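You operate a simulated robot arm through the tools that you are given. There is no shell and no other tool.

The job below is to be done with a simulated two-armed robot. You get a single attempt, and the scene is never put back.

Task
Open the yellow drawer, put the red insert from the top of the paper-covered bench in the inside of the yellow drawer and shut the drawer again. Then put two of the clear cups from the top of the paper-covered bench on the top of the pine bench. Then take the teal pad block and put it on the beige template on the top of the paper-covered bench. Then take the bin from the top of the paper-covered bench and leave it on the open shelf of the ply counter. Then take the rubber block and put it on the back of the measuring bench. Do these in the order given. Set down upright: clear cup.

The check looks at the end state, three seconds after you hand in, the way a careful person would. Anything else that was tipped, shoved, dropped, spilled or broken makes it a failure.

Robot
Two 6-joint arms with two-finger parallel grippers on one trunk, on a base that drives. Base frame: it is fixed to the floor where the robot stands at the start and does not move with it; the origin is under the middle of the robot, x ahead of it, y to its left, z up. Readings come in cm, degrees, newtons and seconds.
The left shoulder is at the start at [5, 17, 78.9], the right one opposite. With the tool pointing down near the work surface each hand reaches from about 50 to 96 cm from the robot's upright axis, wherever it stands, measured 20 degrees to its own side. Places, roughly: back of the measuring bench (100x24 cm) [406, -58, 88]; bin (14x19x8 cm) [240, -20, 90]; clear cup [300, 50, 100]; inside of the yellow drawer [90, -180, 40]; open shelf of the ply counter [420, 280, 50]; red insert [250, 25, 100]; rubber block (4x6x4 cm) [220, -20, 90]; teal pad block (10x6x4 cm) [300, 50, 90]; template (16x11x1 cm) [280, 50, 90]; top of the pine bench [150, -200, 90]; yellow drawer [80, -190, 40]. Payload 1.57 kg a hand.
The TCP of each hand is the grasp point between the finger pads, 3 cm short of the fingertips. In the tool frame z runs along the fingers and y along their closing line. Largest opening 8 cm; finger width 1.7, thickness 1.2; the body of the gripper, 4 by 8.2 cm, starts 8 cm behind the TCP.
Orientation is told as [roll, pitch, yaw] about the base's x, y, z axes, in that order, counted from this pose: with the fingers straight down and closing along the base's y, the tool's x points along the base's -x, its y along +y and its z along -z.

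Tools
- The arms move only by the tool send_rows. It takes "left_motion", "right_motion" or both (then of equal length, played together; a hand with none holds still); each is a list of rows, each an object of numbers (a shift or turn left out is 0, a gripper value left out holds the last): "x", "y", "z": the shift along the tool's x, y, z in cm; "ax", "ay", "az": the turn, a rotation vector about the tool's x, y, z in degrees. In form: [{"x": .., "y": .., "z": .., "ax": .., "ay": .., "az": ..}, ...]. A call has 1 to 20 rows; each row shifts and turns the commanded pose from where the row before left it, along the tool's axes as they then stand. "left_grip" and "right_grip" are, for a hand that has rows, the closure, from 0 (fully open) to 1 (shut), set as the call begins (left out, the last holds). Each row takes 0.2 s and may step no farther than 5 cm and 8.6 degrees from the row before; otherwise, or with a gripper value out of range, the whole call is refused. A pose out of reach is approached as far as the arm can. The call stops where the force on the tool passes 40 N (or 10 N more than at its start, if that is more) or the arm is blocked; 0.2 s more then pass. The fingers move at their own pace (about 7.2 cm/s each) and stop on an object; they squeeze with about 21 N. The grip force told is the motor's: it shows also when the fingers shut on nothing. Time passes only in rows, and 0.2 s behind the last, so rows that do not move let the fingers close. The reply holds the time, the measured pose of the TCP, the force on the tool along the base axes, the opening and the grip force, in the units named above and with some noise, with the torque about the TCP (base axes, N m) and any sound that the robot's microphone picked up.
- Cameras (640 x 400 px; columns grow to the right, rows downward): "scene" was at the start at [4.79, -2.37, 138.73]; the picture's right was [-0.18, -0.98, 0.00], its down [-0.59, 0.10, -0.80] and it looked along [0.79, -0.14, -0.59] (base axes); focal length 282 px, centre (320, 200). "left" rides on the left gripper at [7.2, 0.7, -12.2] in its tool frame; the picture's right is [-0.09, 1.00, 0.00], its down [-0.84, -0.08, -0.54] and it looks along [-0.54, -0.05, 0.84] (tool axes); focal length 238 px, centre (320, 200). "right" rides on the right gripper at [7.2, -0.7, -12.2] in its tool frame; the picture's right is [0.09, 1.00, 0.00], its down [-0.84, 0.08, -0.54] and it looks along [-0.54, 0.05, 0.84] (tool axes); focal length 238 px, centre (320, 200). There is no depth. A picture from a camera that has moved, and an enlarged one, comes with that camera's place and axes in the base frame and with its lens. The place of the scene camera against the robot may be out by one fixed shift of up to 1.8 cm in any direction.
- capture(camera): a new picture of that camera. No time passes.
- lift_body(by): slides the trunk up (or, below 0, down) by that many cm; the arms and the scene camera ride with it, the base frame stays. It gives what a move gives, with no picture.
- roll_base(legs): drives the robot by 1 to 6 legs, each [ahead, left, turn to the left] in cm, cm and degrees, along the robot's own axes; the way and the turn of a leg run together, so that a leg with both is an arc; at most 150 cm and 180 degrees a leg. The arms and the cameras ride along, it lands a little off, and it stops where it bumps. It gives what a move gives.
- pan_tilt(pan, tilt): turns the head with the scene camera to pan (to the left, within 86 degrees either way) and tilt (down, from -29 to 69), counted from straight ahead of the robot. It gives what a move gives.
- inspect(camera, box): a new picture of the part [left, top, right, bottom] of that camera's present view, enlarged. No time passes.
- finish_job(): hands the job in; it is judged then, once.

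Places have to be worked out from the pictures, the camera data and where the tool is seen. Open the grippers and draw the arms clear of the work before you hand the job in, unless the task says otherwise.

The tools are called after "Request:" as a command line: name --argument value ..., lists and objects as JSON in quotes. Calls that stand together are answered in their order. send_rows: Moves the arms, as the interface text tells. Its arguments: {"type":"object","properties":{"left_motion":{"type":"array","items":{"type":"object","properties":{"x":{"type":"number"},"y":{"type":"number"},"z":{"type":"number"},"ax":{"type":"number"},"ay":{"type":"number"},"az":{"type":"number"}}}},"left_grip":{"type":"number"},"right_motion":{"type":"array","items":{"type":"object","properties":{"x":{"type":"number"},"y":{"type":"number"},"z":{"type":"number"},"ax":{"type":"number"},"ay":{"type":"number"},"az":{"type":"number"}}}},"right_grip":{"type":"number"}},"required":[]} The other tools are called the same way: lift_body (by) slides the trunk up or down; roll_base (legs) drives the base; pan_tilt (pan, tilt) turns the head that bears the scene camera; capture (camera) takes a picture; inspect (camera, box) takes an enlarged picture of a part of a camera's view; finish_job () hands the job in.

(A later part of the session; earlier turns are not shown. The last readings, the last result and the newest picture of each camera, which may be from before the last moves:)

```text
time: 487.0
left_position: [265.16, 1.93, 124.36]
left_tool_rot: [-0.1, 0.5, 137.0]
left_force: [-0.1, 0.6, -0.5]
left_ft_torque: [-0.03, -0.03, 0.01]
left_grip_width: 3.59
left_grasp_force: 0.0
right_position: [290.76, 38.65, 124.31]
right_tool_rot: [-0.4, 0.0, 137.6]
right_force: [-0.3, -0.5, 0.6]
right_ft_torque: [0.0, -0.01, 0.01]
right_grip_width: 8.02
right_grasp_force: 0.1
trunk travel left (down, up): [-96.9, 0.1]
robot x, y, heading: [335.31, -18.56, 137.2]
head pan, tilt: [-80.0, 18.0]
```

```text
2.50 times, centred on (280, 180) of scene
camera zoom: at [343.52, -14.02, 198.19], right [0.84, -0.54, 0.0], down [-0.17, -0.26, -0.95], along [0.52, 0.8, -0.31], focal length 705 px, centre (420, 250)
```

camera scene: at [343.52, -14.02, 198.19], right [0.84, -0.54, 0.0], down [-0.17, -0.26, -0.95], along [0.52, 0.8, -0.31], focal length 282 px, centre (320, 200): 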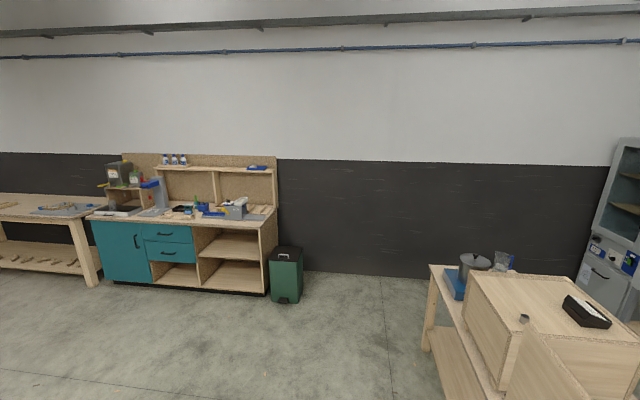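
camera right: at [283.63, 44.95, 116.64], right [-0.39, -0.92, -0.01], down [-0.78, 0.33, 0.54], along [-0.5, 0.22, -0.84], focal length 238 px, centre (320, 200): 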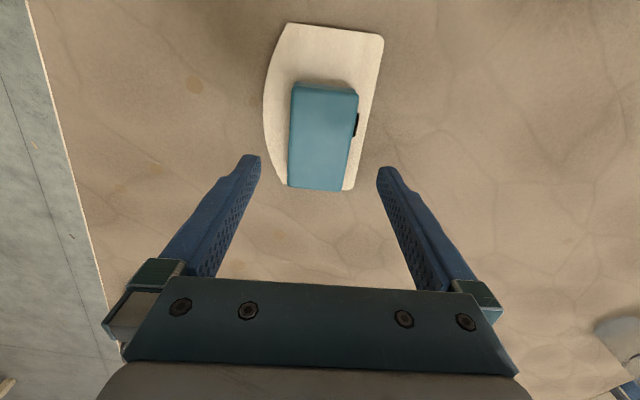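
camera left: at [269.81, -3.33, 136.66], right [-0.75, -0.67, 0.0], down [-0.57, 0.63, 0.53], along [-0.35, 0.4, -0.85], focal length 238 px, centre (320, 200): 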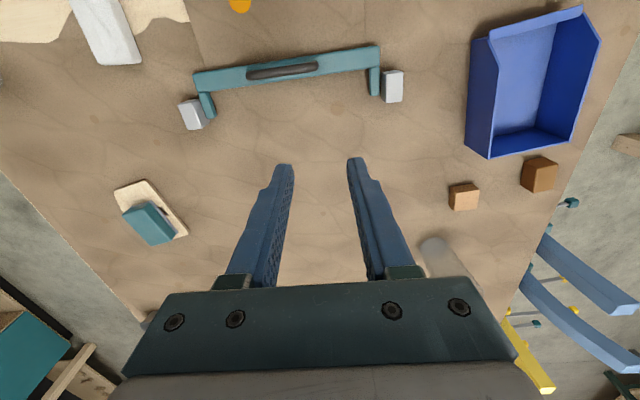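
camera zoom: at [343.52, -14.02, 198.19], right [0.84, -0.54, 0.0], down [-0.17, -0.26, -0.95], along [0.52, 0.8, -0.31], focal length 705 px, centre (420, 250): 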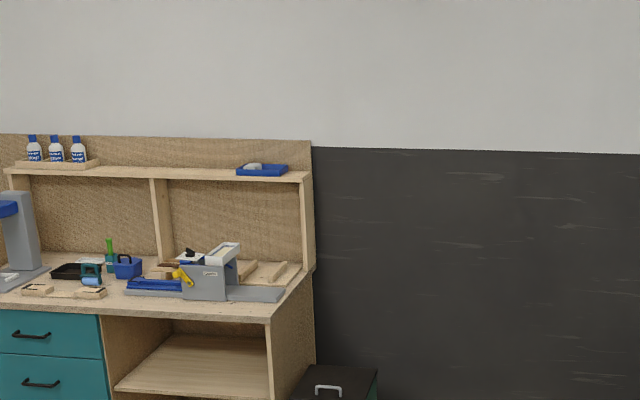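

The open shelf (z≈48, opening to ~86) is empty. I'll grip the bin's right side wall with the left hand tilted 45°, so it can be pushed into the shelf. First I shift the base 33 cm to the left to bring the bin into good reach.

Request:
roll_base --legs '[[0, 33, 0]]'

Request:
capture --camera "left"

Request:
pan_tilt --pan 10 --tilt 60

Request:
capture --camera "scene"

```text
time: 489.2
left_position: [242.17, -22.24, 124.47]
left_tool_rot: [-0.2, 0.6, 136.8]
left_force: [-0.3, 0.7, 0.2]
left_ft_torque: [0.0, -0.02, -0.01]
left_grip_width: 3.6
left_grasp_force: 0.1
right_position: [267.89, 14.09, 124.45]
right_tool_rot: [-0.4, 0.0, 137.2]
right_force: [-1.2, -0.5, 0.7]
right_ft_torque: [0.02, -0.04, 0.0]
right_grip_width: 7.98
right_grasp_force: 0.0
trunk travel left (down, up): [-96.9, 0.1]
robot x, y, heading: [312.62, -42.83, 137.0]
head pan, tilt: [-80.0, 18.0]
```

```text
taken
camera left: at [246.85, -27.66, 136.63], right [-0.75, -0.66, 0.0], down [-0.56, 0.63, 0.53], along [-0.35, 0.4, -0.85], focal length 238 px, centre (320, 200)
```

left: 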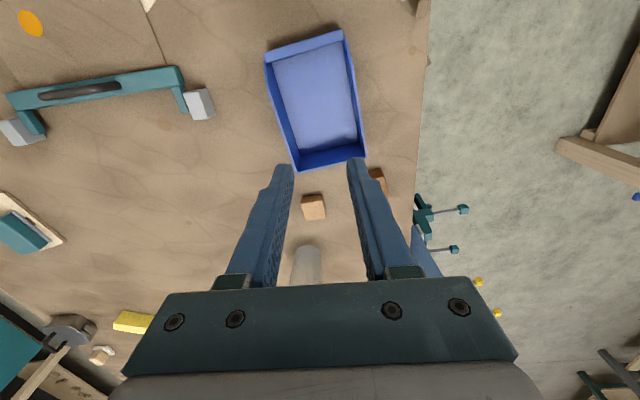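

```text
time: 490.9
left_position: [242.29, -22.24, 124.33]
left_tool_rot: [0.0, 0.6, 136.7]
left_force: [0.3, 0.6, -0.2]
left_ft_torque: [0.02, 0.0, 0.01]
left_grip_width: 3.64
left_grasp_force: 0.1
right_position: [267.98, 14.32, 124.38]
right_tool_rot: [-0.4, 0.0, 137.2]
right_force: [-1.0, -0.2, 0.2]
right_ft_torque: [-0.01, -0.01, -0.01]
right_grip_width: 8.0
right_grasp_force: 0.0
trunk travel left (down, up): [-96.9, 0.1]
robot x, y, heading: [312.16, -42.99, 136.6]
head pan, tilt: [10.0, 60.0]
```

```text
taken
camera scene: at [309.84, -42.73, 192.05], right [0.55, 0.84, 0.0], down [0.72, -0.48, -0.5], along [-0.42, 0.27, -0.87], focal length 282 px, centre (320, 200)
```

scene: 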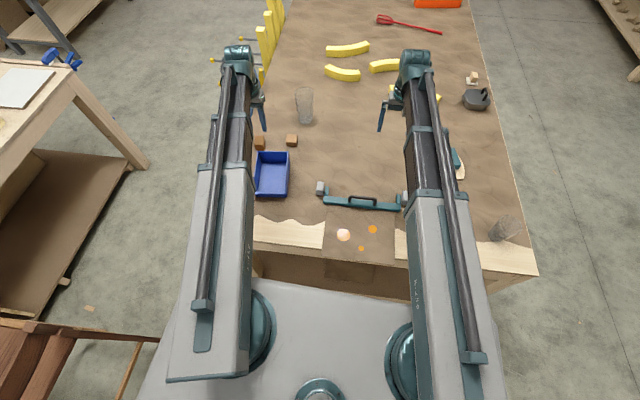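

I raise the right hand by tilting it forward, rotate the left hand to yaw 146 (parallel to the bin's side wall) and tilt it 45°.

Request:
send_rows --left_motion '[{"az": -4.75}, {"az": -4.75}, {"ay": -7.6}, {"ay": -7.6}, {"ay": -7.6}, {"ay": -7.6}, {"ay": -7.6}, {"ay": -7.6}, {}, {}, {}]' --right_motion '[{"ay": -8}, {"ay": -8}, {"ay": -8}, {"ay": -8}, {"ay": -8}, {"ay": -8}, {"ay": -8}, {"ay": -8}, {"ay": -8}, {"ay": -8}, {"ay": -8}]' --left_grip 0.5

Request:
capture --camera "left"

```text
time: 493.3
left_position: [242.19, -22.31, 130.76]
left_tool_rot: [0.0, -44.8, 146.3]
left_force: [-0.7, -0.9, -0.3]
left_ft_torque: [-0.01, 0.04, 0.01]
left_grip_width: 3.98
left_grasp_force: 0.1
left hand out of reach, approached as far as the arm can: row 4, 5, 6, 7, 8
right_position: [268.0, 14.28, 144.93]
right_tool_rot: [-5.3, -86.3, 142.3]
right_force: [0.2, -0.3, -0.7]
right_ft_torque: [0.02, 0.0, 0.01]
right_grip_width: 8.02
right_grasp_force: 0.1
right hand out of reach, approached as far as the arm can: row 2, 3, 4, 5, 6, 7, 8, 9, 10, 11
trunk travel left (down, up): [-96.9, 0.1]
robot x, y, heading: [312.35, -43.21, 136.8]
head pan, tilt: [10.0, 60.0]
```

```text
taken
camera left: at [253.19, -30.42, 134.36], right [-0.61, -0.79, 0.07], down [-0.13, 0.18, 0.97], along [-0.78, 0.58, -0.21], focal length 238 px, centre (320, 200)
```

left: 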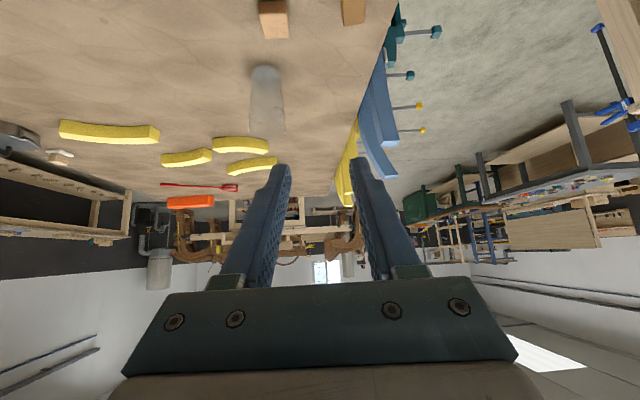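

I shift the left hand 6.35 cm right to line up with the bin's wall, then lower to just above the rim for a check.

Request:
send_rows --left_motion '[{"y": -3.2, "z": -0.12, "x": 0.12}, {"y": -3.15, "z": -0.12, "x": 0.12}]'

Request:
lift_body --by -28.5

Request:
capture --camera "left"

Request:
inspect --camera "scene" --box '[170, 60, 370, 220]'

```text
time: 493.9
left_position: [246.28, -17.12, 130.9]
left_tool_rot: [0.0, -45.1, 146.1]
left_force: [0.4, 0.2, 0.2]
left_ft_torque: [-0.03, 0.01, 0.0]
left_grip_width: 4.0
left_grasp_force: 0.0
right_position: [268.0, 14.34, 144.96]
right_tool_rot: [-5.3, -86.1, 142.1]
right_force: [0.3, 0.5, 0.0]
right_ft_torque: [0.05, -0.02, 0.02]
right_grip_width: 7.99
right_grasp_force: 0.0
trunk travel left (down, up): [-96.9, 0.1]
robot x, y, heading: [312.37, -42.94, 136.6]
head pan, tilt: [10.0, 60.0]
```

```text
time: 496.7
left_position: [246.3, -17.16, 102.32]
left_tool_rot: [0.0, -45.0, 146.2]
left_force: [0.2, 0.4, -0.1]
left_ft_torque: [0.0, 0.03, 0.02]
left_grip_width: 4.0
left_grasp_force: 0.1
right_position: [268.01, 14.31, 116.4]
right_tool_rot: [-5.5, -86.2, 142.4]
right_force: [0.5, -0.1, 0.6]
right_ft_torque: [0.02, 0.0, 0.0]
right_grip_width: 7.95
right_grasp_force: 0.0
trunk travel left (down, up): [-68.4, 28.6]
robot x, y, heading: [312.55, -42.77, 136.8]
head pan, tilt: [10.0, 60.0]
```

```text
taken
camera left: at [257.34, -25.28, 105.88], right [-0.61, -0.79, 0.07], down [-0.13, 0.18, 0.98], along [-0.78, 0.58, -0.21], focal length 238 px, centre (320, 200)
```

left: 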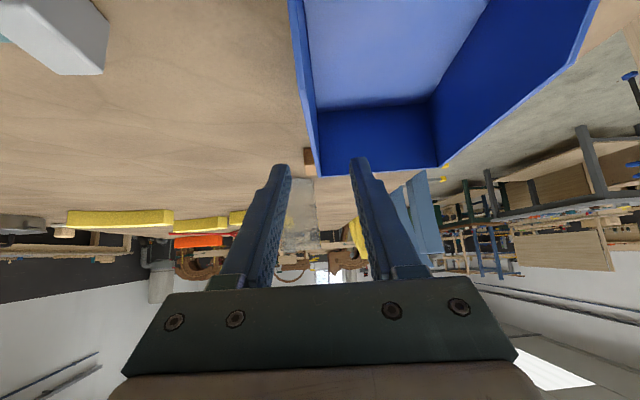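

```text
2.50 times, centred on (270, 140) of scene
camera zoom: at [309.85, -42.74, 163.55], right [0.55, 0.84, 0.0], down [0.72, -0.48, -0.5], along [-0.42, 0.27, -0.87], focal length 705 px, centre (445, 350)
```

zoom: 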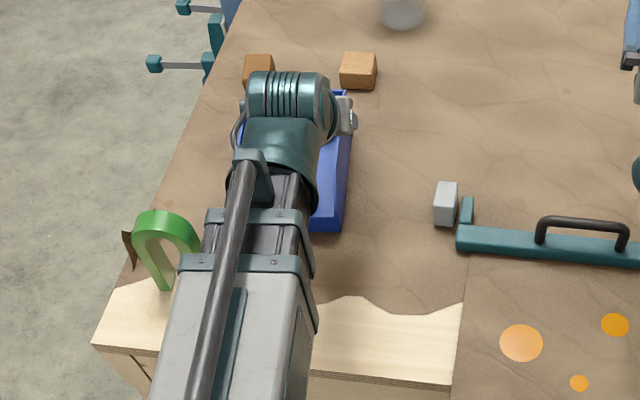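

The wall lies right between the fingers. I move 1.5 cm forward toward the bin's balance point, lower 5.8 cm and close.

Request:
send_rows --left_motion '[{"y": -0.2, "z": 1.06, "x": -1.06}]'

Request:
lift_body --by -5.8

Request:
send_rows --left_motion '[{}, {}, {}, {}, {}]' --left_grip 1

Request:
capture --camera "left"

```text
time: 497.1
left_position: [245.25, -16.07, 102.24]
left_tool_rot: [0.0, -45.0, 146.1]
left_force: [-0.5, -0.3, 0.0]
left_ft_torque: [0.02, 0.01, -0.01]
left_grip_width: 4.0
left_grasp_force: 0.3
right_position: [268.11, 14.3, 116.49]
right_tool_rot: [-5.5, -86.2, 142.4]
right_force: [0.3, 0.2, 0.0]
right_ft_torque: [-0.02, 0.03, 0.01]
right_grip_width: 8.01
right_grasp_force: 0.0
trunk travel left (down, up): [-68.4, 28.6]
robot x, y, heading: [311.98, -42.59, 136.7]
head pan, tilt: [10.0, 60.0]
```

```text
time: 498.1
left_position: [245.29, -16.1, 96.39]
left_tool_rot: [0.0, -45.0, 146.2]
left_force: [0.4, -0.8, 0.1]
left_ft_torque: [0.01, -0.01, 0.02]
left_grip_width: 3.97
left_grasp_force: 0.1
right_position: [267.99, 14.31, 110.64]
right_tool_rot: [-5.6, -86.1, 142.4]
right_force: [-0.3, 0.0, -0.2]
right_ft_torque: [0.02, 0.01, -0.01]
right_grip_width: 8.01
right_grasp_force: 0.1
trunk travel left (down, up): [-62.6, 34.4]
robot x, y, heading: [312.28, -43.16, 136.9]
head pan, tilt: [10.0, 60.0]
```

```text
time: 499.3
left_position: [245.32, -16.09, 96.54]
left_tool_rot: [0.0, -45.1, 146.2]
left_force: [0.2, 1.2, 2.2]
left_ft_torque: [0.07, 0.03, -0.05]
left_grip_width: 0.35
left_grasp_force: 21.2
right_position: [268.02, 14.27, 110.62]
right_tool_rot: [-5.4, -86.1, 142.3]
right_force: [1.1, 0.9, -0.3]
right_ft_torque: [-0.02, -0.01, 0.01]
right_grip_width: 7.99
right_grasp_force: 0.1
trunk travel left (down, up): [-62.6, 34.4]
robot x, y, heading: [312.12, -42.68, 136.6]
head pan, tilt: [10.0, 60.0]
```

```text
taken
camera left: at [256.31, -24.28, 100.08], right [-0.61, -0.79, 0.07], down [-0.13, 0.18, 0.97], along [-0.78, 0.58, -0.21], focal length 238 px, centre (320, 200)
```

left: 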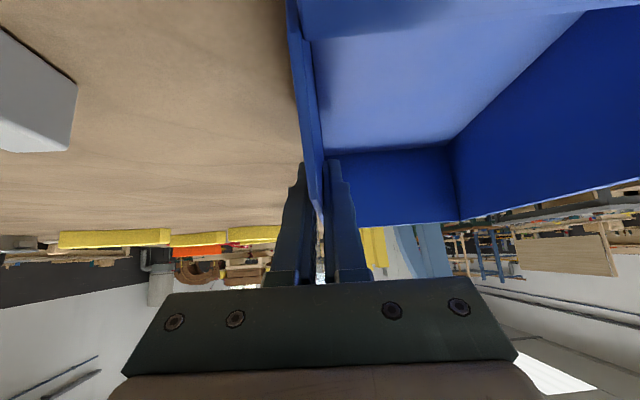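

Gripped on the wall (0.35 cm, 21 N). I lift 3 cm and check that the bin hangs level.

Request:
lift_body --by 3

Request:
capture --camera "left"

Request:
inspect --camera "scene" --box '[170, 60, 370, 220]'

```text
time: 500.1
left_position: [245.32, -16.14, 99.56]
left_tool_rot: [0.0, -45.0, 146.4]
left_force: [0.2, 0.3, -1.8]
left_ft_torque: [0.13, -0.1, 0.03]
left_grip_width: 0.34
left_grasp_force: 21.0
right_position: [268.09, 14.34, 113.62]
right_tool_rot: [-5.6, -86.1, 142.5]
right_force: [-1.3, -0.8, -0.6]
right_ft_torque: [-0.03, 0.0, 0.03]
right_grip_width: 8.0
right_grasp_force: 0.1
trunk travel left (down, up): [-65.6, 31.4]
robot x, y, heading: [312.43, -43.13, 136.9]
head pan, tilt: [10.0, 60.0]
```

```text
taken
camera left: at [256.28, -24.29, 103.06], right [-0.61, -0.79, 0.07], down [-0.13, 0.18, 0.97], along [-0.78, 0.58, -0.21], focal length 238 px, centre (320, 200)
```

left: 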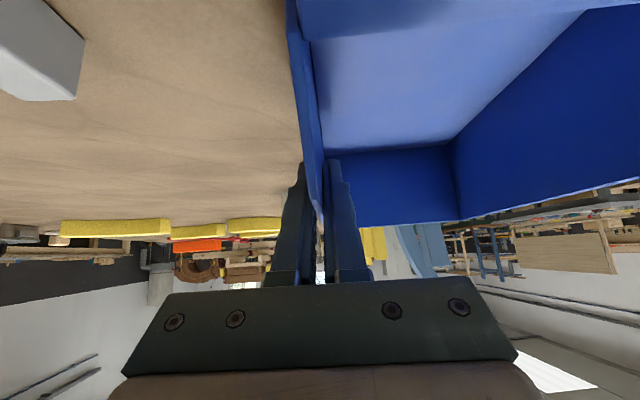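

```text
2.50 times, centred on (270, 140) of scene
camera zoom: at [309.81, -42.72, 160.75], right [0.55, 0.84, 0.0], down [0.72, -0.48, -0.5], along [-0.42, 0.27, -0.87], focal length 705 px, centre (445, 350)
```

zoom: 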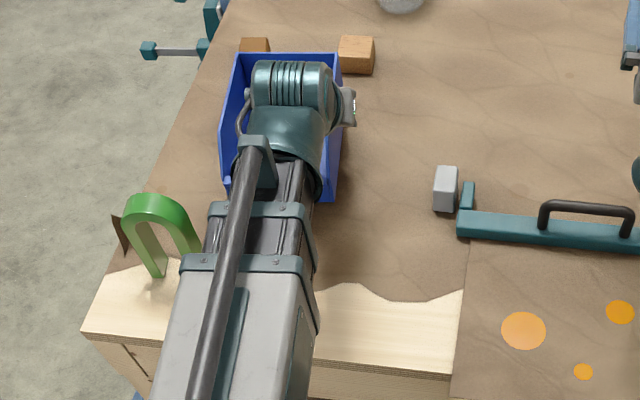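

The bin (≈0.18 kg) is held level. I raise to full height, leave the gap, and drive toward the ply counter.

Request:
lift_body --by 31

Request:
roll_base --legs '[[0, -148, 0], [120, 0, 0], [0, 0, -88]]'

Request:
pan_tilt --pan 0 --tilt 35

Request:
capture --camera "scene"

```text
time: 503.1
left_position: [245.35, -16.16, 130.57]
left_tool_rot: [0.0, -45.0, 146.2]
left_force: [0.0, -0.4, -2.1]
left_ft_torque: [0.1, -0.09, 0.0]
left_grip_width: 0.39
left_grasp_force: 21.3
right_position: [268.14, 14.34, 144.71]
right_tool_rot: [-5.6, -86.3, 142.5]
right_force: [-0.1, -0.4, 0.4]
right_ft_torque: [0.01, -0.01, -0.04]
right_grip_width: 8.0
right_grasp_force: 0.1
trunk travel left (down, up): [-96.6, 0.4]
robot x, y, heading: [312.29, -42.7, 136.6]
head pan, tilt: [10.0, 60.0]
```

```text
time: 519.6
left_position: [356.49, 210.56, 130.52]
left_tool_rot: [0.0, -45.0, 56.8]
left_force: [0.9, -0.1, -3.0]
left_ft_torque: [-0.09, -0.15, -0.06]
left_grip_width: 0.36
left_grasp_force: 21.0
right_position: [387.32, 188.25, 144.7]
right_tool_rot: [-5.5, -86.2, 53.0]
right_force: [0.3, -1.1, 0.0]
right_ft_torque: [-0.02, 0.03, 0.0]
right_grip_width: 8.02
right_grasp_force: 0.1
trunk travel left (down, up): [-96.6, 0.4]
robot x, y, heading: [330.7, 143.4, 47.4]
head pan, tilt: [10.0, 60.0]
```

```text
time: 520.5
left_position: [356.58, 210.67, 130.58]
left_tool_rot: [-0.1, -45.0, 56.9]
left_force: [0.1, -0.1, -2.5]
left_ft_torque: [-0.08, -0.12, 0.0]
left_grip_width: 0.37
left_grasp_force: 21.1
right_position: [387.12, 188.18, 144.6]
right_tool_rot: [-5.5, -86.2, 53.2]
right_force: [-0.6, -1.4, -0.7]
right_ft_torque: [0.01, 0.0, 0.01]
right_grip_width: 7.99
right_grasp_force: 0.0
trunk travel left (down, up): [-96.6, 0.4]
robot x, y, heading: [330.61, 143.06, 47.3]
head pan, tilt: [0.0, 35.0]
```

```text
taken
camera scene: at [334.0, 146.03, 195.17], right [0.74, -0.68, 0.0], down [-0.39, -0.42, -0.82], along [0.55, 0.6, -0.57], focal length 282 px, centre (320, 200)
```

scene: 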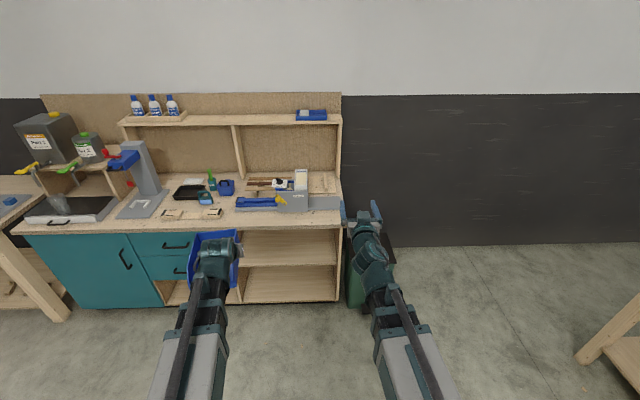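

The open mid-shelf section is straight ahead. I point the right hand down and retract it, shift the bin right 8 cm, and drive 40 cm closer before lowering.

Request:
send_rows --right_motion '[{"ay": 8}, {"ay": 8}, {"ay": 8}, {"ay": 8}, {"ay": 8}, {"ay": 8}, {"ay": 8}, {"ay": 8}, {"ay": 8}, {"ay": 8}, {"ay": 8}, {"x": 4}, {"x": 4}, {"x": 4}, {"x": 4}]' --left_motion '[{"y": -2}, {"y": -2}, {"y": -2}, {"y": -2}, {}, {}, {}, {}, {}, {}, {}, {}, {}, {}, {}]'

Request:
roll_base --legs '[[38, 0, 2.5]]'

Request:
capture --camera "scene"

```text
time: 523.7
left_position: [363.16, 206.36, 130.55]
left_tool_rot: [0.0, -44.9, 56.9]
left_force: [0.3, -0.3, -1.2]
left_ft_torque: [-0.11, -0.1, 0.06]
left_grip_width: 0.36
left_grasp_force: 20.7
right_position: [376.52, 176.18, 124.17]
right_tool_rot: [-0.3, 1.6, 47.5]
right_force: [-0.1, 0.5, -0.9]
right_ft_torque: [-0.02, -0.01, 0.01]
right_grip_width: 8.02
right_grasp_force: 0.0
right hand out of reach, approached as far as the arm can: row 1, 2, 3, 4, 5, 6, 7, 8, 9, 10, 15
trunk travel left (down, up): [-96.6, 0.4]
robot x, y, heading: [330.74, 143.08, 47.2]
head pan, tilt: [0.0, 35.0]
```

```text
time: 526.0
left_position: [384.47, 234.87, 130.51]
left_tool_rot: [0.0, -44.9, 59.3]
left_force: [0.7, 0.7, -2.9]
left_ft_torque: [-0.12, -0.09, 0.0]
left_grip_width: 0.38
left_grasp_force: 20.6
right_position: [399.24, 205.53, 124.09]
right_tool_rot: [-0.3, 1.8, 49.9]
right_force: [0.1, 0.0, 0.3]
right_ft_torque: [-0.02, -0.01, 0.02]
right_grip_width: 8.0
right_grasp_force: 0.1
trunk travel left (down, up): [-96.6, 0.4]
robot x, y, heading: [354.84, 170.41, 49.9]
head pan, tilt: [0.0, 35.0]
```

```text
taken
camera scene: at [357.89, 173.33, 195.17], right [0.76, -0.65, 0.0], down [-0.37, -0.44, -0.82], along [0.53, 0.62, -0.57], focal length 282 px, centre (320, 200)
```

scene: 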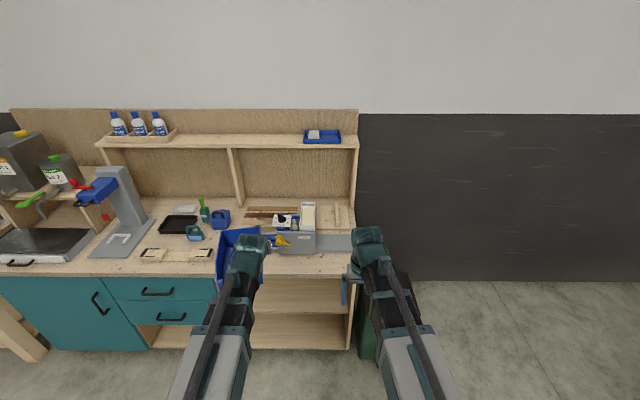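

The counter front is square to me, about 93 cm ahead. I zoom in to measure the shelf height and opening.

Request:
inspect --camera "scene" --box '[200, 230, 400, 370]'

Request:
capture --camera "right"

Request:
capture --camera "left"

```text
2.86 times, centred on (300, 300) of scene
camera zoom: at [357.89, 173.33, 195.17], right [0.76, -0.65, 0.0], down [-0.37, -0.44, -0.82], along [0.53, 0.62, -0.57], focal length 805 px, centre (377, -86)
```

zoom: 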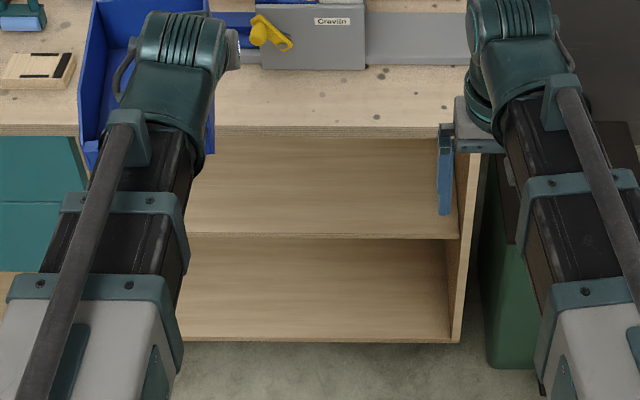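

```text
taken
camera right: at [395.29, 199.71, 136.53], right [-0.82, 0.57, 0.0], down [0.49, 0.7, 0.51], along [0.3, 0.42, -0.86], focal length 238 px, centre (320, 200)
```

right: 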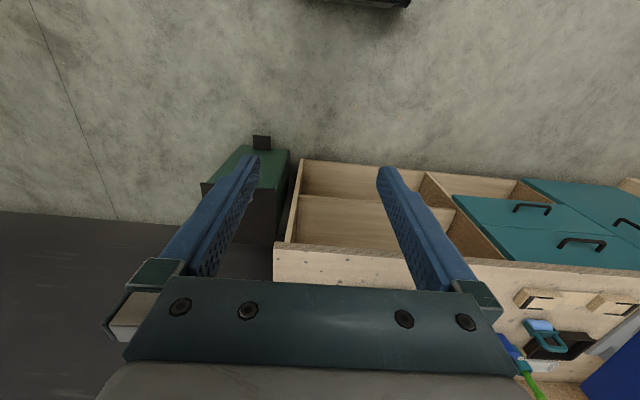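

```text
taken
camera left: at [376.92, 223.38, 134.02], right [-0.82, 0.57, 0.07], down [0.17, 0.14, 0.97], along [0.54, 0.81, -0.21], focal length 238 px, centre (320, 200)
```

left: 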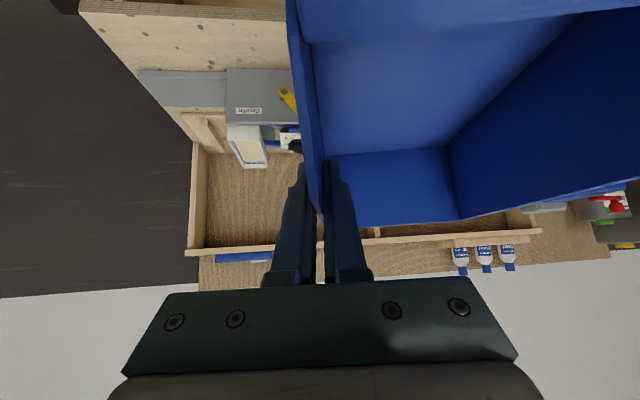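

The shelf is at z≈45, its front 102.6 cm ahead, with the counter top overhanging to 91 cm. I lower the trunk so the bin's bottom is about 3 cm above shelf height.

Request:
lift_body --by -40

Request:
lift_body --by -36

Request:
pan_tilt --pan 10 --tilt 35

Request:
capture --camera "scene"

Request:
capture --camera "left"

Request:
capture --camera "right"

```text
time: 529.8
left_position: [384.43, 234.76, 90.6]
left_tool_rot: [0.0, -44.9, 59.2]
left_force: [0.6, -0.3, -1.8]
left_ft_torque: [-0.12, -0.11, 0.01]
left_grip_width: 0.39
left_grasp_force: 20.7
right_position: [399.18, 205.28, 84.09]
right_tool_rot: [-0.5, 1.8, 49.9]
right_force: [-0.2, -0.6, -0.7]
right_ft_torque: [0.01, 0.03, 0.01]
right_grip_width: 7.97
right_grasp_force: 0.1
trunk travel left (down, up): [-56.6, 40.4]
robot x, y, heading: [354.37, 170.11, 49.7]
head pan, tilt: [0.0, 35.0]
```

```text
time: 533.3
left_position: [384.45, 234.69, 54.43]
left_tool_rot: [0.0, -44.9, 59.2]
left_force: [-0.5, -0.5, -2.1]
left_ft_torque: [-0.09, -0.13, -0.01]
left_grip_width: 0.38
left_grasp_force: 20.7
right_position: [399.19, 205.23, 48.23]
right_tool_rot: [-0.4, 1.8, 49.9]
right_force: [0.4, 0.7, -0.4]
right_ft_torque: [-0.01, 0.0, 0.04]
right_grip_width: 7.97
right_grasp_force: 0.0
trunk travel left (down, up): [-20.6, 76.4]
robot x, y, heading: [354.41, 169.95, 49.5]
head pan, tilt: [0.0, 35.0]
```

```text
time: 534.0
left_position: [384.48, 234.78, 54.59]
left_tool_rot: [-0.1, -44.8, 59.2]
left_force: [0.2, -0.4, -2.9]
left_ft_torque: [-0.09, -0.11, -0.03]
left_grip_width: 0.37
left_grasp_force: 20.9
right_position: [399.1, 205.32, 48.02]
right_tool_rot: [-0.5, 1.8, 49.8]
right_force: [-0.1, -0.5, 0.2]
right_ft_torque: [0.01, -0.03, 0.01]
right_grip_width: 7.98
right_grasp_force: 0.0
trunk travel left (down, up): [-20.6, 76.4]
robot x, y, heading: [354.59, 170.37, 49.7]
head pan, tilt: [10.0, 35.0]
```

```text
taken
camera scene: at [356.55, 174.09, 119.18], right [0.86, -0.51, 0.0], down [-0.29, -0.5, -0.82], along [0.41, 0.71, -0.57], focal length 282 px, centre (320, 200)
```

scene: 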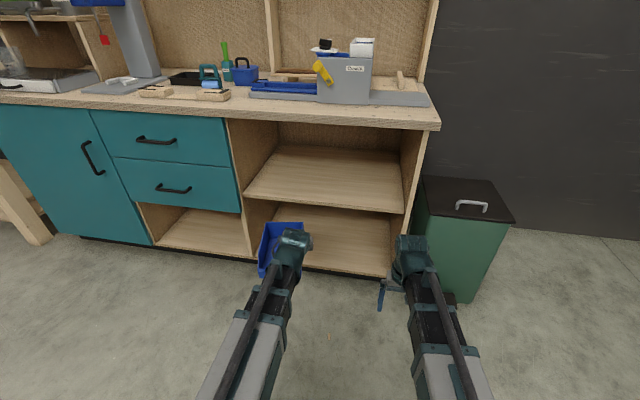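

```text
taken
camera left: at [376.85, 223.3, 58.06], right [-0.82, 0.57, 0.07], down [0.17, 0.14, 0.97], along [0.54, 0.81, -0.21], focal length 238 px, centre (320, 200)
```

left: 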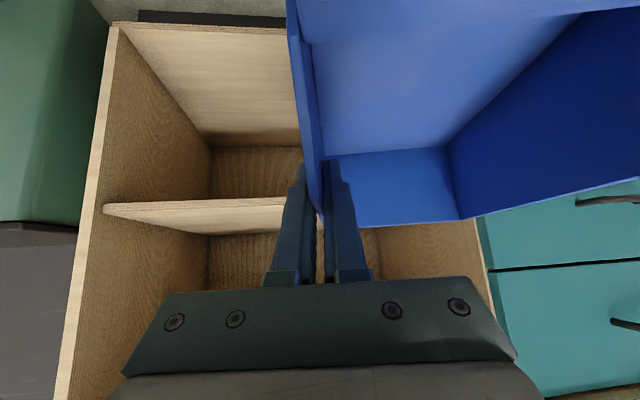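

```text
taken
camera right: at [395.22, 199.62, 60.57], right [-0.82, 0.57, 0.0], down [0.49, 0.7, 0.52], along [0.3, 0.42, -0.86], focal length 238 px, centre (320, 200)
```

right: 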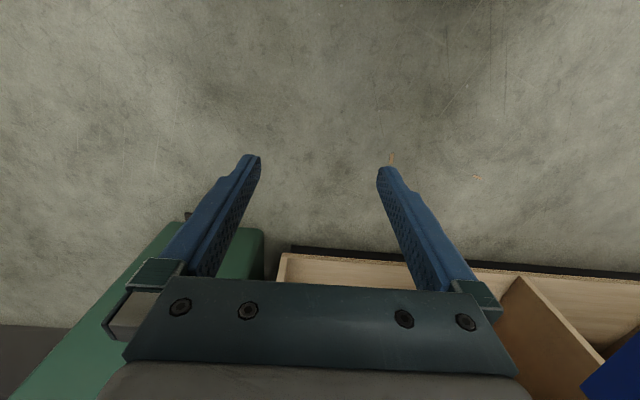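

I zoom into the left camera to measure the shelf's top edge relative to the bin bottom.

Request:
inspect --camera "left" --box '[80, 150, 320, 300]'

Request:
inspect --camera "scene" --box '[220, 100, 460, 300]'

```text
2.67 times, centred on (200, 225) of left
camera zoom: at [376.85, 223.3, 58.06], right [-0.82, 0.57, 0.07], down [0.17, 0.14, 0.97], along [0.54, 0.81, -0.21], focal length 636 px, centre (640, 133)
```

zoom: 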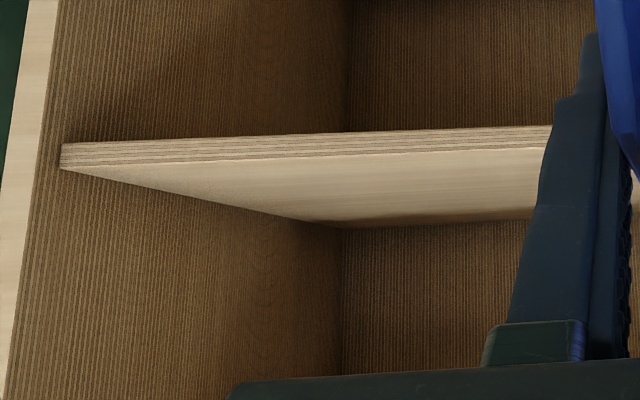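

```text
2.00 times, centred on (340, 200) of scene
camera zoom: at [356.55, 174.09, 119.18], right [0.86, -0.51, 0.0], down [-0.29, -0.5, -0.82], along [0.41, 0.71, -0.57], focal length 564 px, centre (280, 200)
```

zoom: 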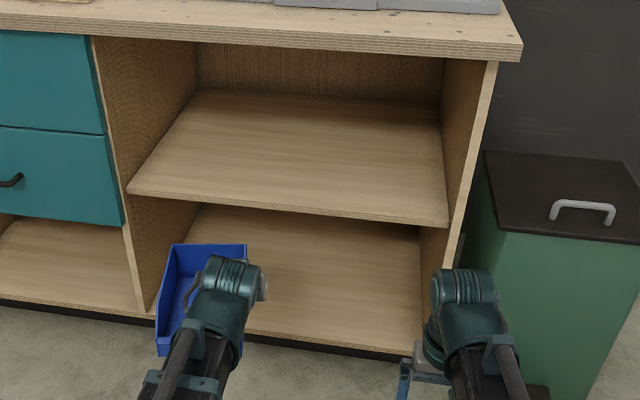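

The shelf top is at about z=48.8, so I raise 4 cm first. Then I drive 20 cm ahead so the bin's back end reaches the opening.

Request:
lift_body --by 4

Request:
roll_base --legs '[[20, 0, 0]]'

Request:
capture --camera "left"

Request:
capture --camera "scene"

```text
time: 534.9
left_position: [384.41, 234.83, 58.48]
left_tool_rot: [0.0, -45.0, 59.2]
left_force: [0.2, -0.1, -2.9]
left_ft_torque: [-0.13, -0.12, 0.05]
left_grip_width: 0.4
left_grasp_force: 21.4
right_position: [399.18, 205.3, 52.05]
right_tool_rot: [-0.4, 1.7, 50.0]
right_force: [-0.3, -0.4, -0.2]
right_ft_torque: [0.0, 0.02, 0.01]
right_grip_width: 8.01
right_grasp_force: 0.1
trunk travel left (down, up): [-24.6, 72.4]
robot x, y, heading: [354.81, 170.45, 49.7]
head pan, tilt: [10.0, 35.0]
```

```text
time: 536.5
left_position: [397.94, 250.09, 58.62]
left_tool_rot: [0.0, -44.9, 58.9]
left_force: [-0.5, 0.1, -3.2]
left_ft_torque: [-0.09, -0.11, -0.01]
left_grip_width: 0.4
left_grasp_force: 20.5
right_position: [412.47, 220.39, 52.02]
right_tool_rot: [-0.4, 1.7, 49.6]
right_force: [-0.3, -0.9, -0.7]
right_ft_torque: [0.0, 0.02, -0.05]
right_grip_width: 8.02
right_grasp_force: 0.0
trunk travel left (down, up): [-24.6, 72.4]
robot x, y, heading: [367.76, 186.0, 49.6]
head pan, tilt: [10.0, 35.0]
```

```text
taken
camera left: at [390.26, 238.6, 62.06], right [-0.82, 0.57, 0.07], down [0.17, 0.14, 0.97], along [0.55, 0.81, -0.21], focal length 238 px, centre (320, 200)
```

left: 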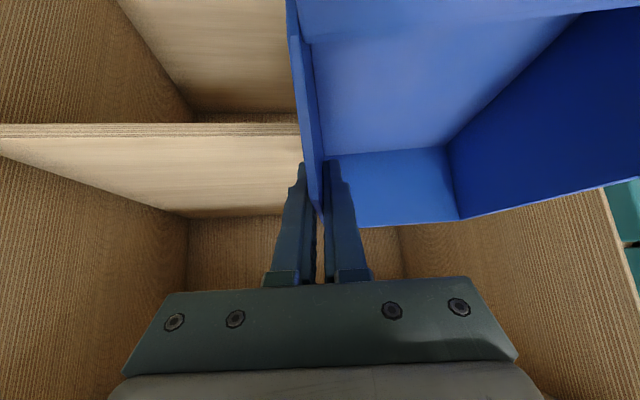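

```text
taken
camera scene: at [369.72, 189.49, 123.18], right [0.86, -0.51, 0.0], down [-0.29, -0.49, -0.82], along [0.42, 0.7, -0.57], focal length 282 px, centre (320, 200)
```

scene: 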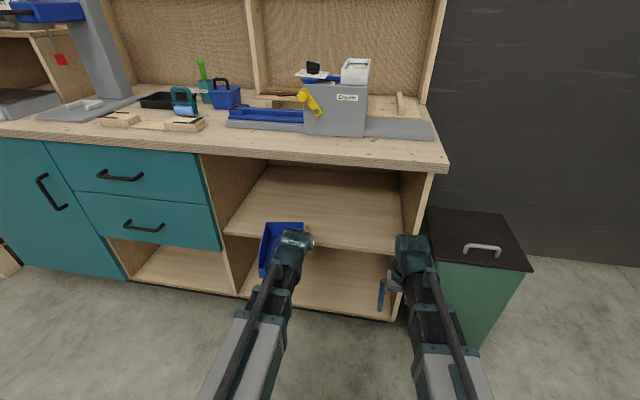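

The bin's back end is at the shelf opening with ~3 cm clearance above the shelf. I extend the arm 22 cm to slide the bin in.

Request:
send_rows --left_motion '[{"z": 3.07, "x": -3.07, "y": -0.71}, {"z": 3.07, "x": -3.07, "y": -0.71}, {"z": 3.07, "x": -3.07, "y": -0.71}, {"z": 3.07, "x": -3.07, "y": -0.71}, {"z": 3.07, "x": -3.07, "y": -0.71}]'

Request:
capture --camera "left"

Request:
capture --camera "scene"

```text
time: 537.7
left_position: [412.13, 266.99, 58.47]
left_tool_rot: [0.0, -44.9, 59.0]
left_force: [-0.7, -0.3, -3.2]
left_ft_torque: [-0.13, -0.12, -0.06]
left_grip_width: 0.39
left_grasp_force: 21.4
right_position: [412.4, 220.43, 52.15]
right_tool_rot: [-0.4, 1.8, 49.6]
right_force: [0.1, 0.7, -0.1]
right_ft_torque: [0.02, 0.0, 0.0]
right_grip_width: 7.99
right_grasp_force: 0.0
trunk travel left (down, up): [-24.6, 72.4]
robot x, y, heading: [367.93, 185.83, 49.2]
head pan, tilt: [10.0, 35.0]
```

```text
taken
camera left: at [404.47, 255.61, 62.06], right [-0.82, 0.57, 0.06], down [0.17, 0.14, 0.97], along [0.55, 0.81, -0.22], focal length 238 px, centre (320, 200)
```

left: 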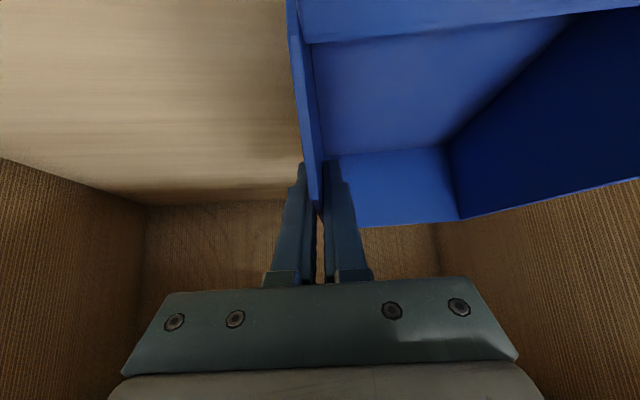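

```text
taken
camera scene: at [369.71, 189.49, 123.18], right [0.86, -0.51, 0.0], down [-0.29, -0.49, -0.82], along [0.42, 0.7, -0.57], focal length 282 px, centre (320, 200)
```

scene: 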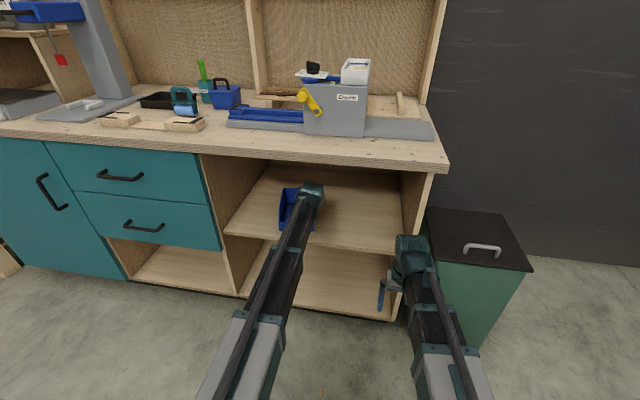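

The bin is inside the opening. I push 4 cm deeper, then lower it onto the shelf.

Request:
send_rows --left_motion '[{"z": 2.8, "x": -2.8, "y": -0.64}]'

Request:
lift_body --by -2

Request:
lift_body --by -0.5

Request:
lift_body --by -0.5

```text
time: 538.1
left_position: [414.54, 269.93, 58.49]
left_tool_rot: [0.0, -44.8, 58.9]
left_force: [-0.6, -0.3, -3.2]
left_ft_torque: [-0.1, -0.09, 0.02]
left_grip_width: 0.38
left_grasp_force: 21.0
right_position: [412.49, 220.34, 52.21]
right_tool_rot: [-0.4, 1.9, 49.5]
right_force: [0.7, -1.3, -0.4]
right_ft_torque: [0.03, 0.0, -0.02]
right_grip_width: 7.99
right_grasp_force: 0.0
trunk travel left (down, up): [-24.6, 72.4]
robot x, y, heading: [367.54, 185.78, 49.3]
head pan, tilt: [10.0, 35.0]
```

```text
time: 538.8
left_position: [414.46, 269.94, 56.5]
left_tool_rot: [0.0, -44.8, 58.9]
left_force: [-0.4, -0.1, -1.9]
left_ft_torque: [-0.09, -0.13, -0.01]
left_grip_width: 0.38
left_grasp_force: 21.3
right_position: [412.64, 220.49, 50.05]
right_tool_rot: [-0.3, 1.8, 49.6]
right_force: [-0.5, -0.1, 0.0]
right_ft_torque: [-0.02, 0.01, 0.01]
right_grip_width: 7.99
right_grasp_force: 0.0
trunk travel left (down, up): [-22.6, 74.4]
robot x, y, heading: [367.48, 185.62, 49.6]
head pan, tilt: [10.0, 35.0]
```

```text
time: 539.3
left_position: [414.54, 269.88, 55.9]
left_tool_rot: [0.0, -44.8, 58.9]
left_force: [1.3, -0.2, -2.1]
left_ft_torque: [-0.12, -0.13, 0.01]
left_grip_width: 0.37
left_grasp_force: 20.6
right_position: [412.57, 220.37, 49.62]
right_tool_rot: [-0.3, 1.7, 49.6]
right_force: [0.1, -0.4, 0.2]
right_ft_torque: [0.02, -0.01, -0.02]
right_grip_width: 8.0
right_grasp_force: 0.0
trunk travel left (down, up): [-22.1, 74.9]
robot x, y, heading: [367.77, 185.72, 49.4]
head pan, tilt: [10.0, 35.0]
```

```text
time: 539.8
left_position: [414.51, 269.92, 55.43]
left_tool_rot: [0.0, -44.7, 59.0]
left_force: [-0.1, -1.0, -2.4]
left_ft_torque: [-0.12, -0.1, 0.04]
left_grip_width: 0.37
left_grasp_force: 21.2
right_position: [412.47, 220.45, 49.12]
right_tool_rot: [-0.4, 1.8, 49.5]
right_force: [0.2, 0.5, 0.0]
right_ft_torque: [-0.04, 0.01, 0.01]
right_grip_width: 8.01
right_grasp_force: 0.0
trunk travel left (down, up): [-21.6, 75.4]
robot x, y, heading: [367.49, 185.88, 49.6]
head pan, tilt: [10.0, 35.0]
```

Still hanging (−2.4 N). I keep lowering in small steps until the weight is taken by the shelf.

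Request:
lift_body --by -0.5

Request:
lift_body --by -0.5

Request:
lift_body --by -0.4

Request:
capture --camera "left"

```text
time: 540.4
left_position: [414.52, 269.86, 55.08]
left_tool_rot: [-0.1, -45.0, 58.9]
left_force: [1.5, 0.3, 15.8]
left_ft_torque: [0.23, -0.1, 0.04]
left_grip_width: 0.38
left_grasp_force: 21.2
right_position: [412.46, 220.41, 48.8]
right_tool_rot: [-0.4, 1.7, 49.6]
right_force: [0.9, 0.2, 0.9]
right_ft_torque: [-0.01, -0.01, 0.02]
right_grip_width: 8.0
right_grasp_force: 0.0
trunk travel left (down, up): [-21.1, 75.9]
robot x, y, heading: [367.43, 185.65, 49.5]
head pan, tilt: [10.0, 35.0]
```

```text
time: 540.9
left_position: [414.55, 269.82, 54.57]
left_tool_rot: [-0.1, -44.8, 59.0]
left_force: [0.1, 1.5, 12.4]
left_ft_torque: [-0.11, -0.02, -0.24]
left_grip_width: 0.4
left_grasp_force: 20.3
right_position: [412.57, 220.33, 48.19]
right_tool_rot: [-0.4, 1.7, 49.6]
right_force: [0.1, -0.5, -0.5]
right_ft_torque: [0.01, 0.04, 0.02]
right_grip_width: 8.03
right_grasp_force: 0.0
trunk travel left (down, up): [-20.6, 76.4]
robot x, y, heading: [367.78, 185.66, 49.5]
head pan, tilt: [10.0, 35.0]
```

```text
time: 541.5
left_position: [414.53, 269.68, 54.15]
left_tool_rot: [0.0, -44.8, 59.0]
left_force: [-1.6, -2.5, 12.0]
left_ft_torque: [0.32, -0.36, -0.18]
left_grip_width: 0.38
left_grasp_force: 21.1
right_position: [412.55, 220.34, 47.74]
right_tool_rot: [-0.4, 1.7, 49.6]
right_force: [-0.5, 0.7, 1.3]
right_ft_torque: [0.0, -0.01, 0.0]
right_grip_width: 8.01
right_grasp_force: 0.0
trunk travel left (down, up): [-20.2, 76.8]
robot x, y, heading: [367.87, 185.77, 49.4]
head pan, tilt: [10.0, 35.0]
```

```text
taken
camera left: at [406.81, 258.42, 57.75], right [-0.82, 0.57, 0.06], down [0.18, 0.14, 0.97], along [0.55, 0.81, -0.22], focal length 238 px, centre (320, 200)
```

left: 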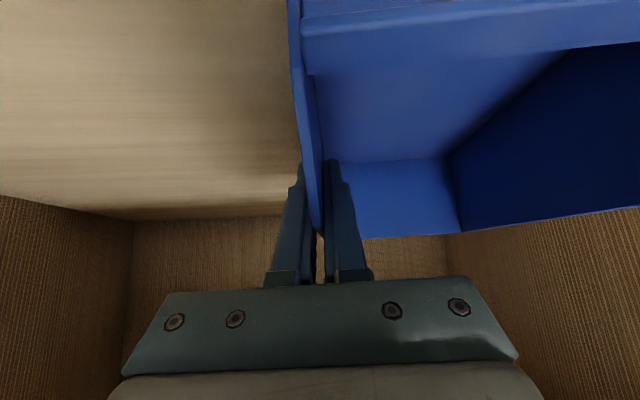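

The shelf now carries the bin. I open the gripper, raise 3.5 cm and draw back along the wall.

Request:
send_rows --left_motion '[{}, {}, {}, {}]' --left_grip 0.6

Request:
lift_body --by 4

Request:
capture --camera "left"

```text
time: 542.5
left_position: [414.44, 269.8, 54.06]
left_tool_rot: [0.1, -44.8, 58.9]
left_force: [0.1, 0.5, 0.0]
left_ft_torque: [0.0, 0.0, 0.02]
left_grip_width: 3.22
left_grasp_force: 0.1
right_position: [412.49, 220.45, 47.64]
right_tool_rot: [-0.4, 1.9, 49.6]
right_force: [-0.7, 0.7, 0.3]
right_ft_torque: [0.0, -0.01, -0.01]
right_grip_width: 7.99
right_grasp_force: 0.0
trunk travel left (down, up): [-20.2, 76.8]
robot x, y, heading: [367.56, 186.22, 49.2]
head pan, tilt: [10.0, 35.0]
```

```text
time: 543.3
left_position: [414.65, 269.79, 58.03]
left_tool_rot: [0.0, -44.8, 58.9]
left_force: [0.4, -0.3, -0.1]
left_ft_torque: [-0.02, -0.03, -0.01]
left_grip_width: 3.19
left_grasp_force: 0.0
right_position: [412.56, 220.47, 51.69]
right_tool_rot: [-0.4, 1.8, 49.6]
right_force: [-0.2, -0.2, -0.5]
right_ft_torque: [0.02, -0.01, 0.04]
right_grip_width: 7.97
right_grasp_force: 0.1
trunk travel left (down, up): [-24.2, 72.8]
robot x, y, heading: [367.86, 185.72, 49.2]
head pan, tilt: [10.0, 35.0]
```

```text
taken
camera left: at [406.86, 258.51, 61.66], right [-0.82, 0.57, 0.06], down [0.18, 0.14, 0.97], along [0.55, 0.81, -0.22], focal length 238 px, centre (320, 200)
```

left: 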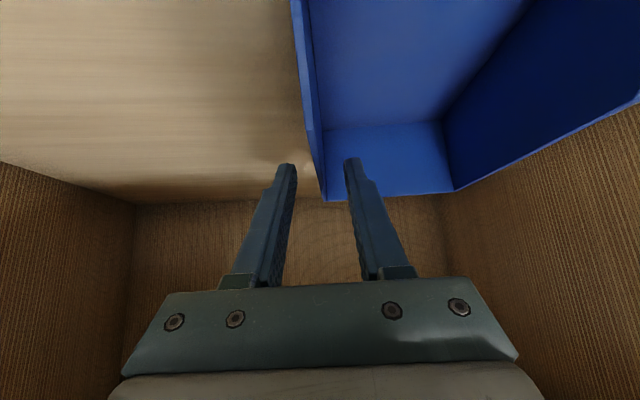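

The bin stands free on the shelf. I raise another 1.5 cm and withdraw the hand 21 cm straight back.

Request:
lift_body --by 1.5

Request:
send_rows --left_motion '[{"z": -3, "x": 3}, {"z": -3, "x": 3}, {"z": -3, "x": 3}, {"z": -3, "x": 3}, {"z": -3, "x": 3}]'

Request:
capture --camera "scene"

Request:
capture --camera "left"

```text
time: 543.9
left_position: [414.55, 269.92, 59.53]
left_tool_rot: [-0.1, -44.9, 58.8]
left_force: [0.4, -0.3, 0.2]
left_ft_torque: [0.01, -0.02, 0.04]
left_grip_width: 3.17
left_grasp_force: 0.0
right_position: [412.34, 220.47, 53.05]
right_tool_rot: [-0.4, 1.8, 49.6]
right_force: [-0.6, 0.1, 0.0]
right_ft_torque: [-0.01, -0.03, 0.01]
right_grip_width: 7.99
right_grasp_force: 0.0
trunk travel left (down, up): [-25.7, 71.3]
robot x, y, heading: [367.64, 185.86, 49.2]
head pan, tilt: [10.0, 35.0]
```

```text
time: 545.1
left_position: [403.2, 251.74, 59.49]
left_tool_rot: [0.1, -44.8, 59.0]
left_force: [0.3, -0.3, 0.1]
left_ft_torque: [-0.03, -0.02, 0.0]
left_grip_width: 3.19
left_grasp_force: 0.1
right_position: [412.52, 220.42, 53.12]
right_tool_rot: [-0.4, 1.8, 49.6]
right_force: [-0.3, 0.3, -0.1]
right_ft_torque: [-0.02, 0.0, -0.02]
right_grip_width: 8.03
right_grasp_force: 0.1
trunk travel left (down, up): [-25.7, 71.3]
robot x, y, heading: [367.81, 185.76, 49.1]
head pan, tilt: [10.0, 35.0]
```

```text
taken
camera scene: at [369.72, 189.5, 124.28], right [0.86, -0.51, 0.0], down [-0.29, -0.49, -0.82], along [0.42, 0.7, -0.57], focal length 282 px, centre (320, 200)
```

scene: 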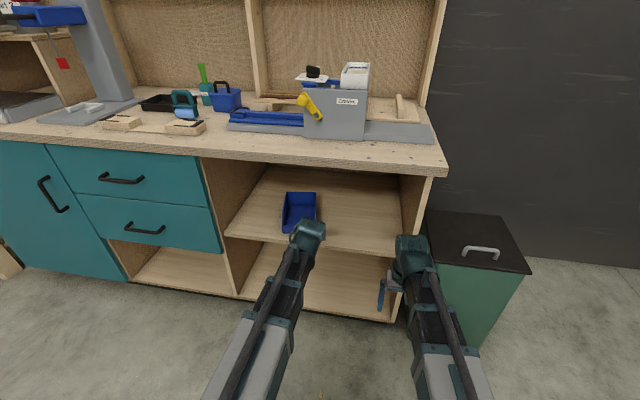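

```text
taken
camera left: at [395.61, 240.32, 63.16], right [-0.82, 0.57, 0.06], down [0.18, 0.14, 0.97], along [0.55, 0.81, -0.22], focal length 238 px, centre (320, 200)
```

left: 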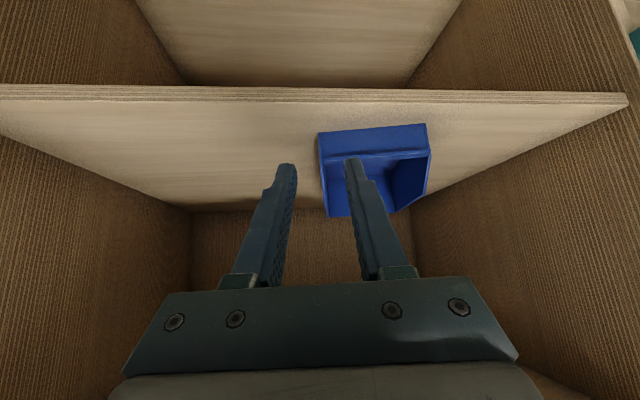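

The bin stands fully on the open shelf. I back off the base, raise the trunk, and set the left hand forward/up for parking while I fetch the rubber block with the right hand.

Request:
roll_base --legs '[[-45, 0, 0]]'

Request:
lift_body --by 40

Request:
lift_body --by 31

Request:
send_rows --left_motion '[{"ay": -8}, {"ay": -8}, {"ay": -8}, {"ay": -8}, {"ay": -8}]' --left_grip 1

Request:
capture --camera "scene"

```text
time: 547.9
left_position: [373.35, 216.57, 59.6]
left_tool_rot: [0.0, -44.8, 58.5]
left_force: [-0.3, -0.9, 0.5]
left_ft_torque: [0.02, 0.0, -0.01]
left_grip_width: 3.21
left_grasp_force: 0.1
right_position: [382.52, 185.2, 53.08]
right_tool_rot: [-0.4, 1.8, 49.3]
right_force: [-0.3, 0.7, -0.6]
right_ft_torque: [0.0, 0.03, 0.03]
right_grip_width: 7.99
right_grasp_force: 0.0
trunk travel left (down, up): [-25.7, 71.3]
robot x, y, heading: [337.16, 150.39, 49.1]
head pan, tilt: [10.0, 35.0]
```

```text
time: 551.7
left_position: [373.49, 216.59, 99.56]
left_tool_rot: [0.0, -44.9, 58.8]
left_force: [0.2, -0.4, -0.2]
left_ft_torque: [0.03, 0.0, -0.01]
left_grip_width: 3.2
left_grasp_force: 0.1
right_position: [382.61, 185.19, 93.29]
right_tool_rot: [-0.5, 1.8, 49.3]
right_force: [0.3, -0.3, 0.9]
right_ft_torque: [0.01, 0.03, 0.0]
right_grip_width: 7.98
right_grasp_force: 0.1
trunk travel left (down, up): [-65.7, 31.3]
robot x, y, heading: [337.37, 150.64, 49.1]
head pan, tilt: [10.0, 35.0]
```

```text
time: 554.8
left_position: [373.36, 216.57, 130.62]
left_tool_rot: [-0.1, -44.8, 58.7]
left_force: [-0.1, -0.2, -0.2]
left_ft_torque: [-0.02, 0.03, 0.02]
left_grip_width: 3.22
left_grasp_force: 0.1
right_position: [382.53, 185.09, 124.17]
right_tool_rot: [-0.4, 1.8, 49.3]
right_force: [-0.6, -0.4, 0.6]
right_ft_torque: [0.0, -0.02, -0.01]
right_grip_width: 8.0
right_grasp_force: 0.0
trunk travel left (down, up): [-96.7, 0.3]
robot x, y, heading: [337.09, 150.82, 49.1]
head pan, tilt: [10.0, 35.0]
```

```text
time: 556.0
left_position: [373.49, 216.49, 144.11]
left_tool_rot: [-0.3, -84.8, 58.8]
left_force: [-0.5, 0.1, 0.3]
left_ft_torque: [0.01, -0.05, 0.02]
left_grip_width: 0.0
left_grasp_force: 20.9
left hand out of reach, approached as far as the arm can: row 1, 2, 3, 4, 5
right_position: [382.56, 185.19, 124.16]
right_tool_rot: [-0.4, 1.8, 49.3]
right_force: [0.0, -0.3, 0.6]
right_ft_torque: [-0.02, 0.01, -0.01]
right_grip_width: 8.01
right_grasp_force: 0.1
trunk travel left (down, up): [-96.7, 0.3]
robot x, y, heading: [337.53, 150.97, 49.2]
head pan, tilt: [10.0, 35.0]
```

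```text
taken
camera scene: at [339.54, 154.42, 195.28], right [0.86, -0.51, 0.0], down [-0.29, -0.49, -0.82], along [0.42, 0.7, -0.57], focal length 282 px, centre (320, 200)
```

scene: 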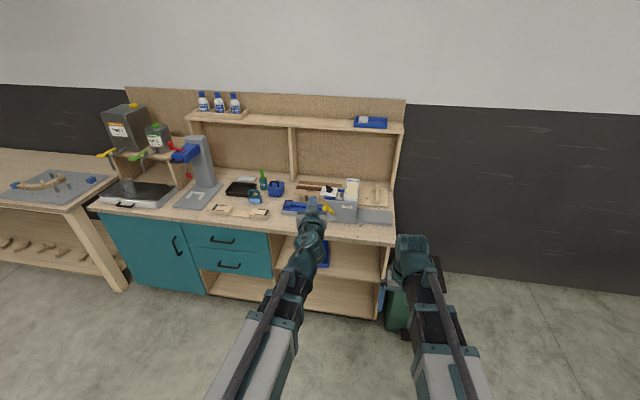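

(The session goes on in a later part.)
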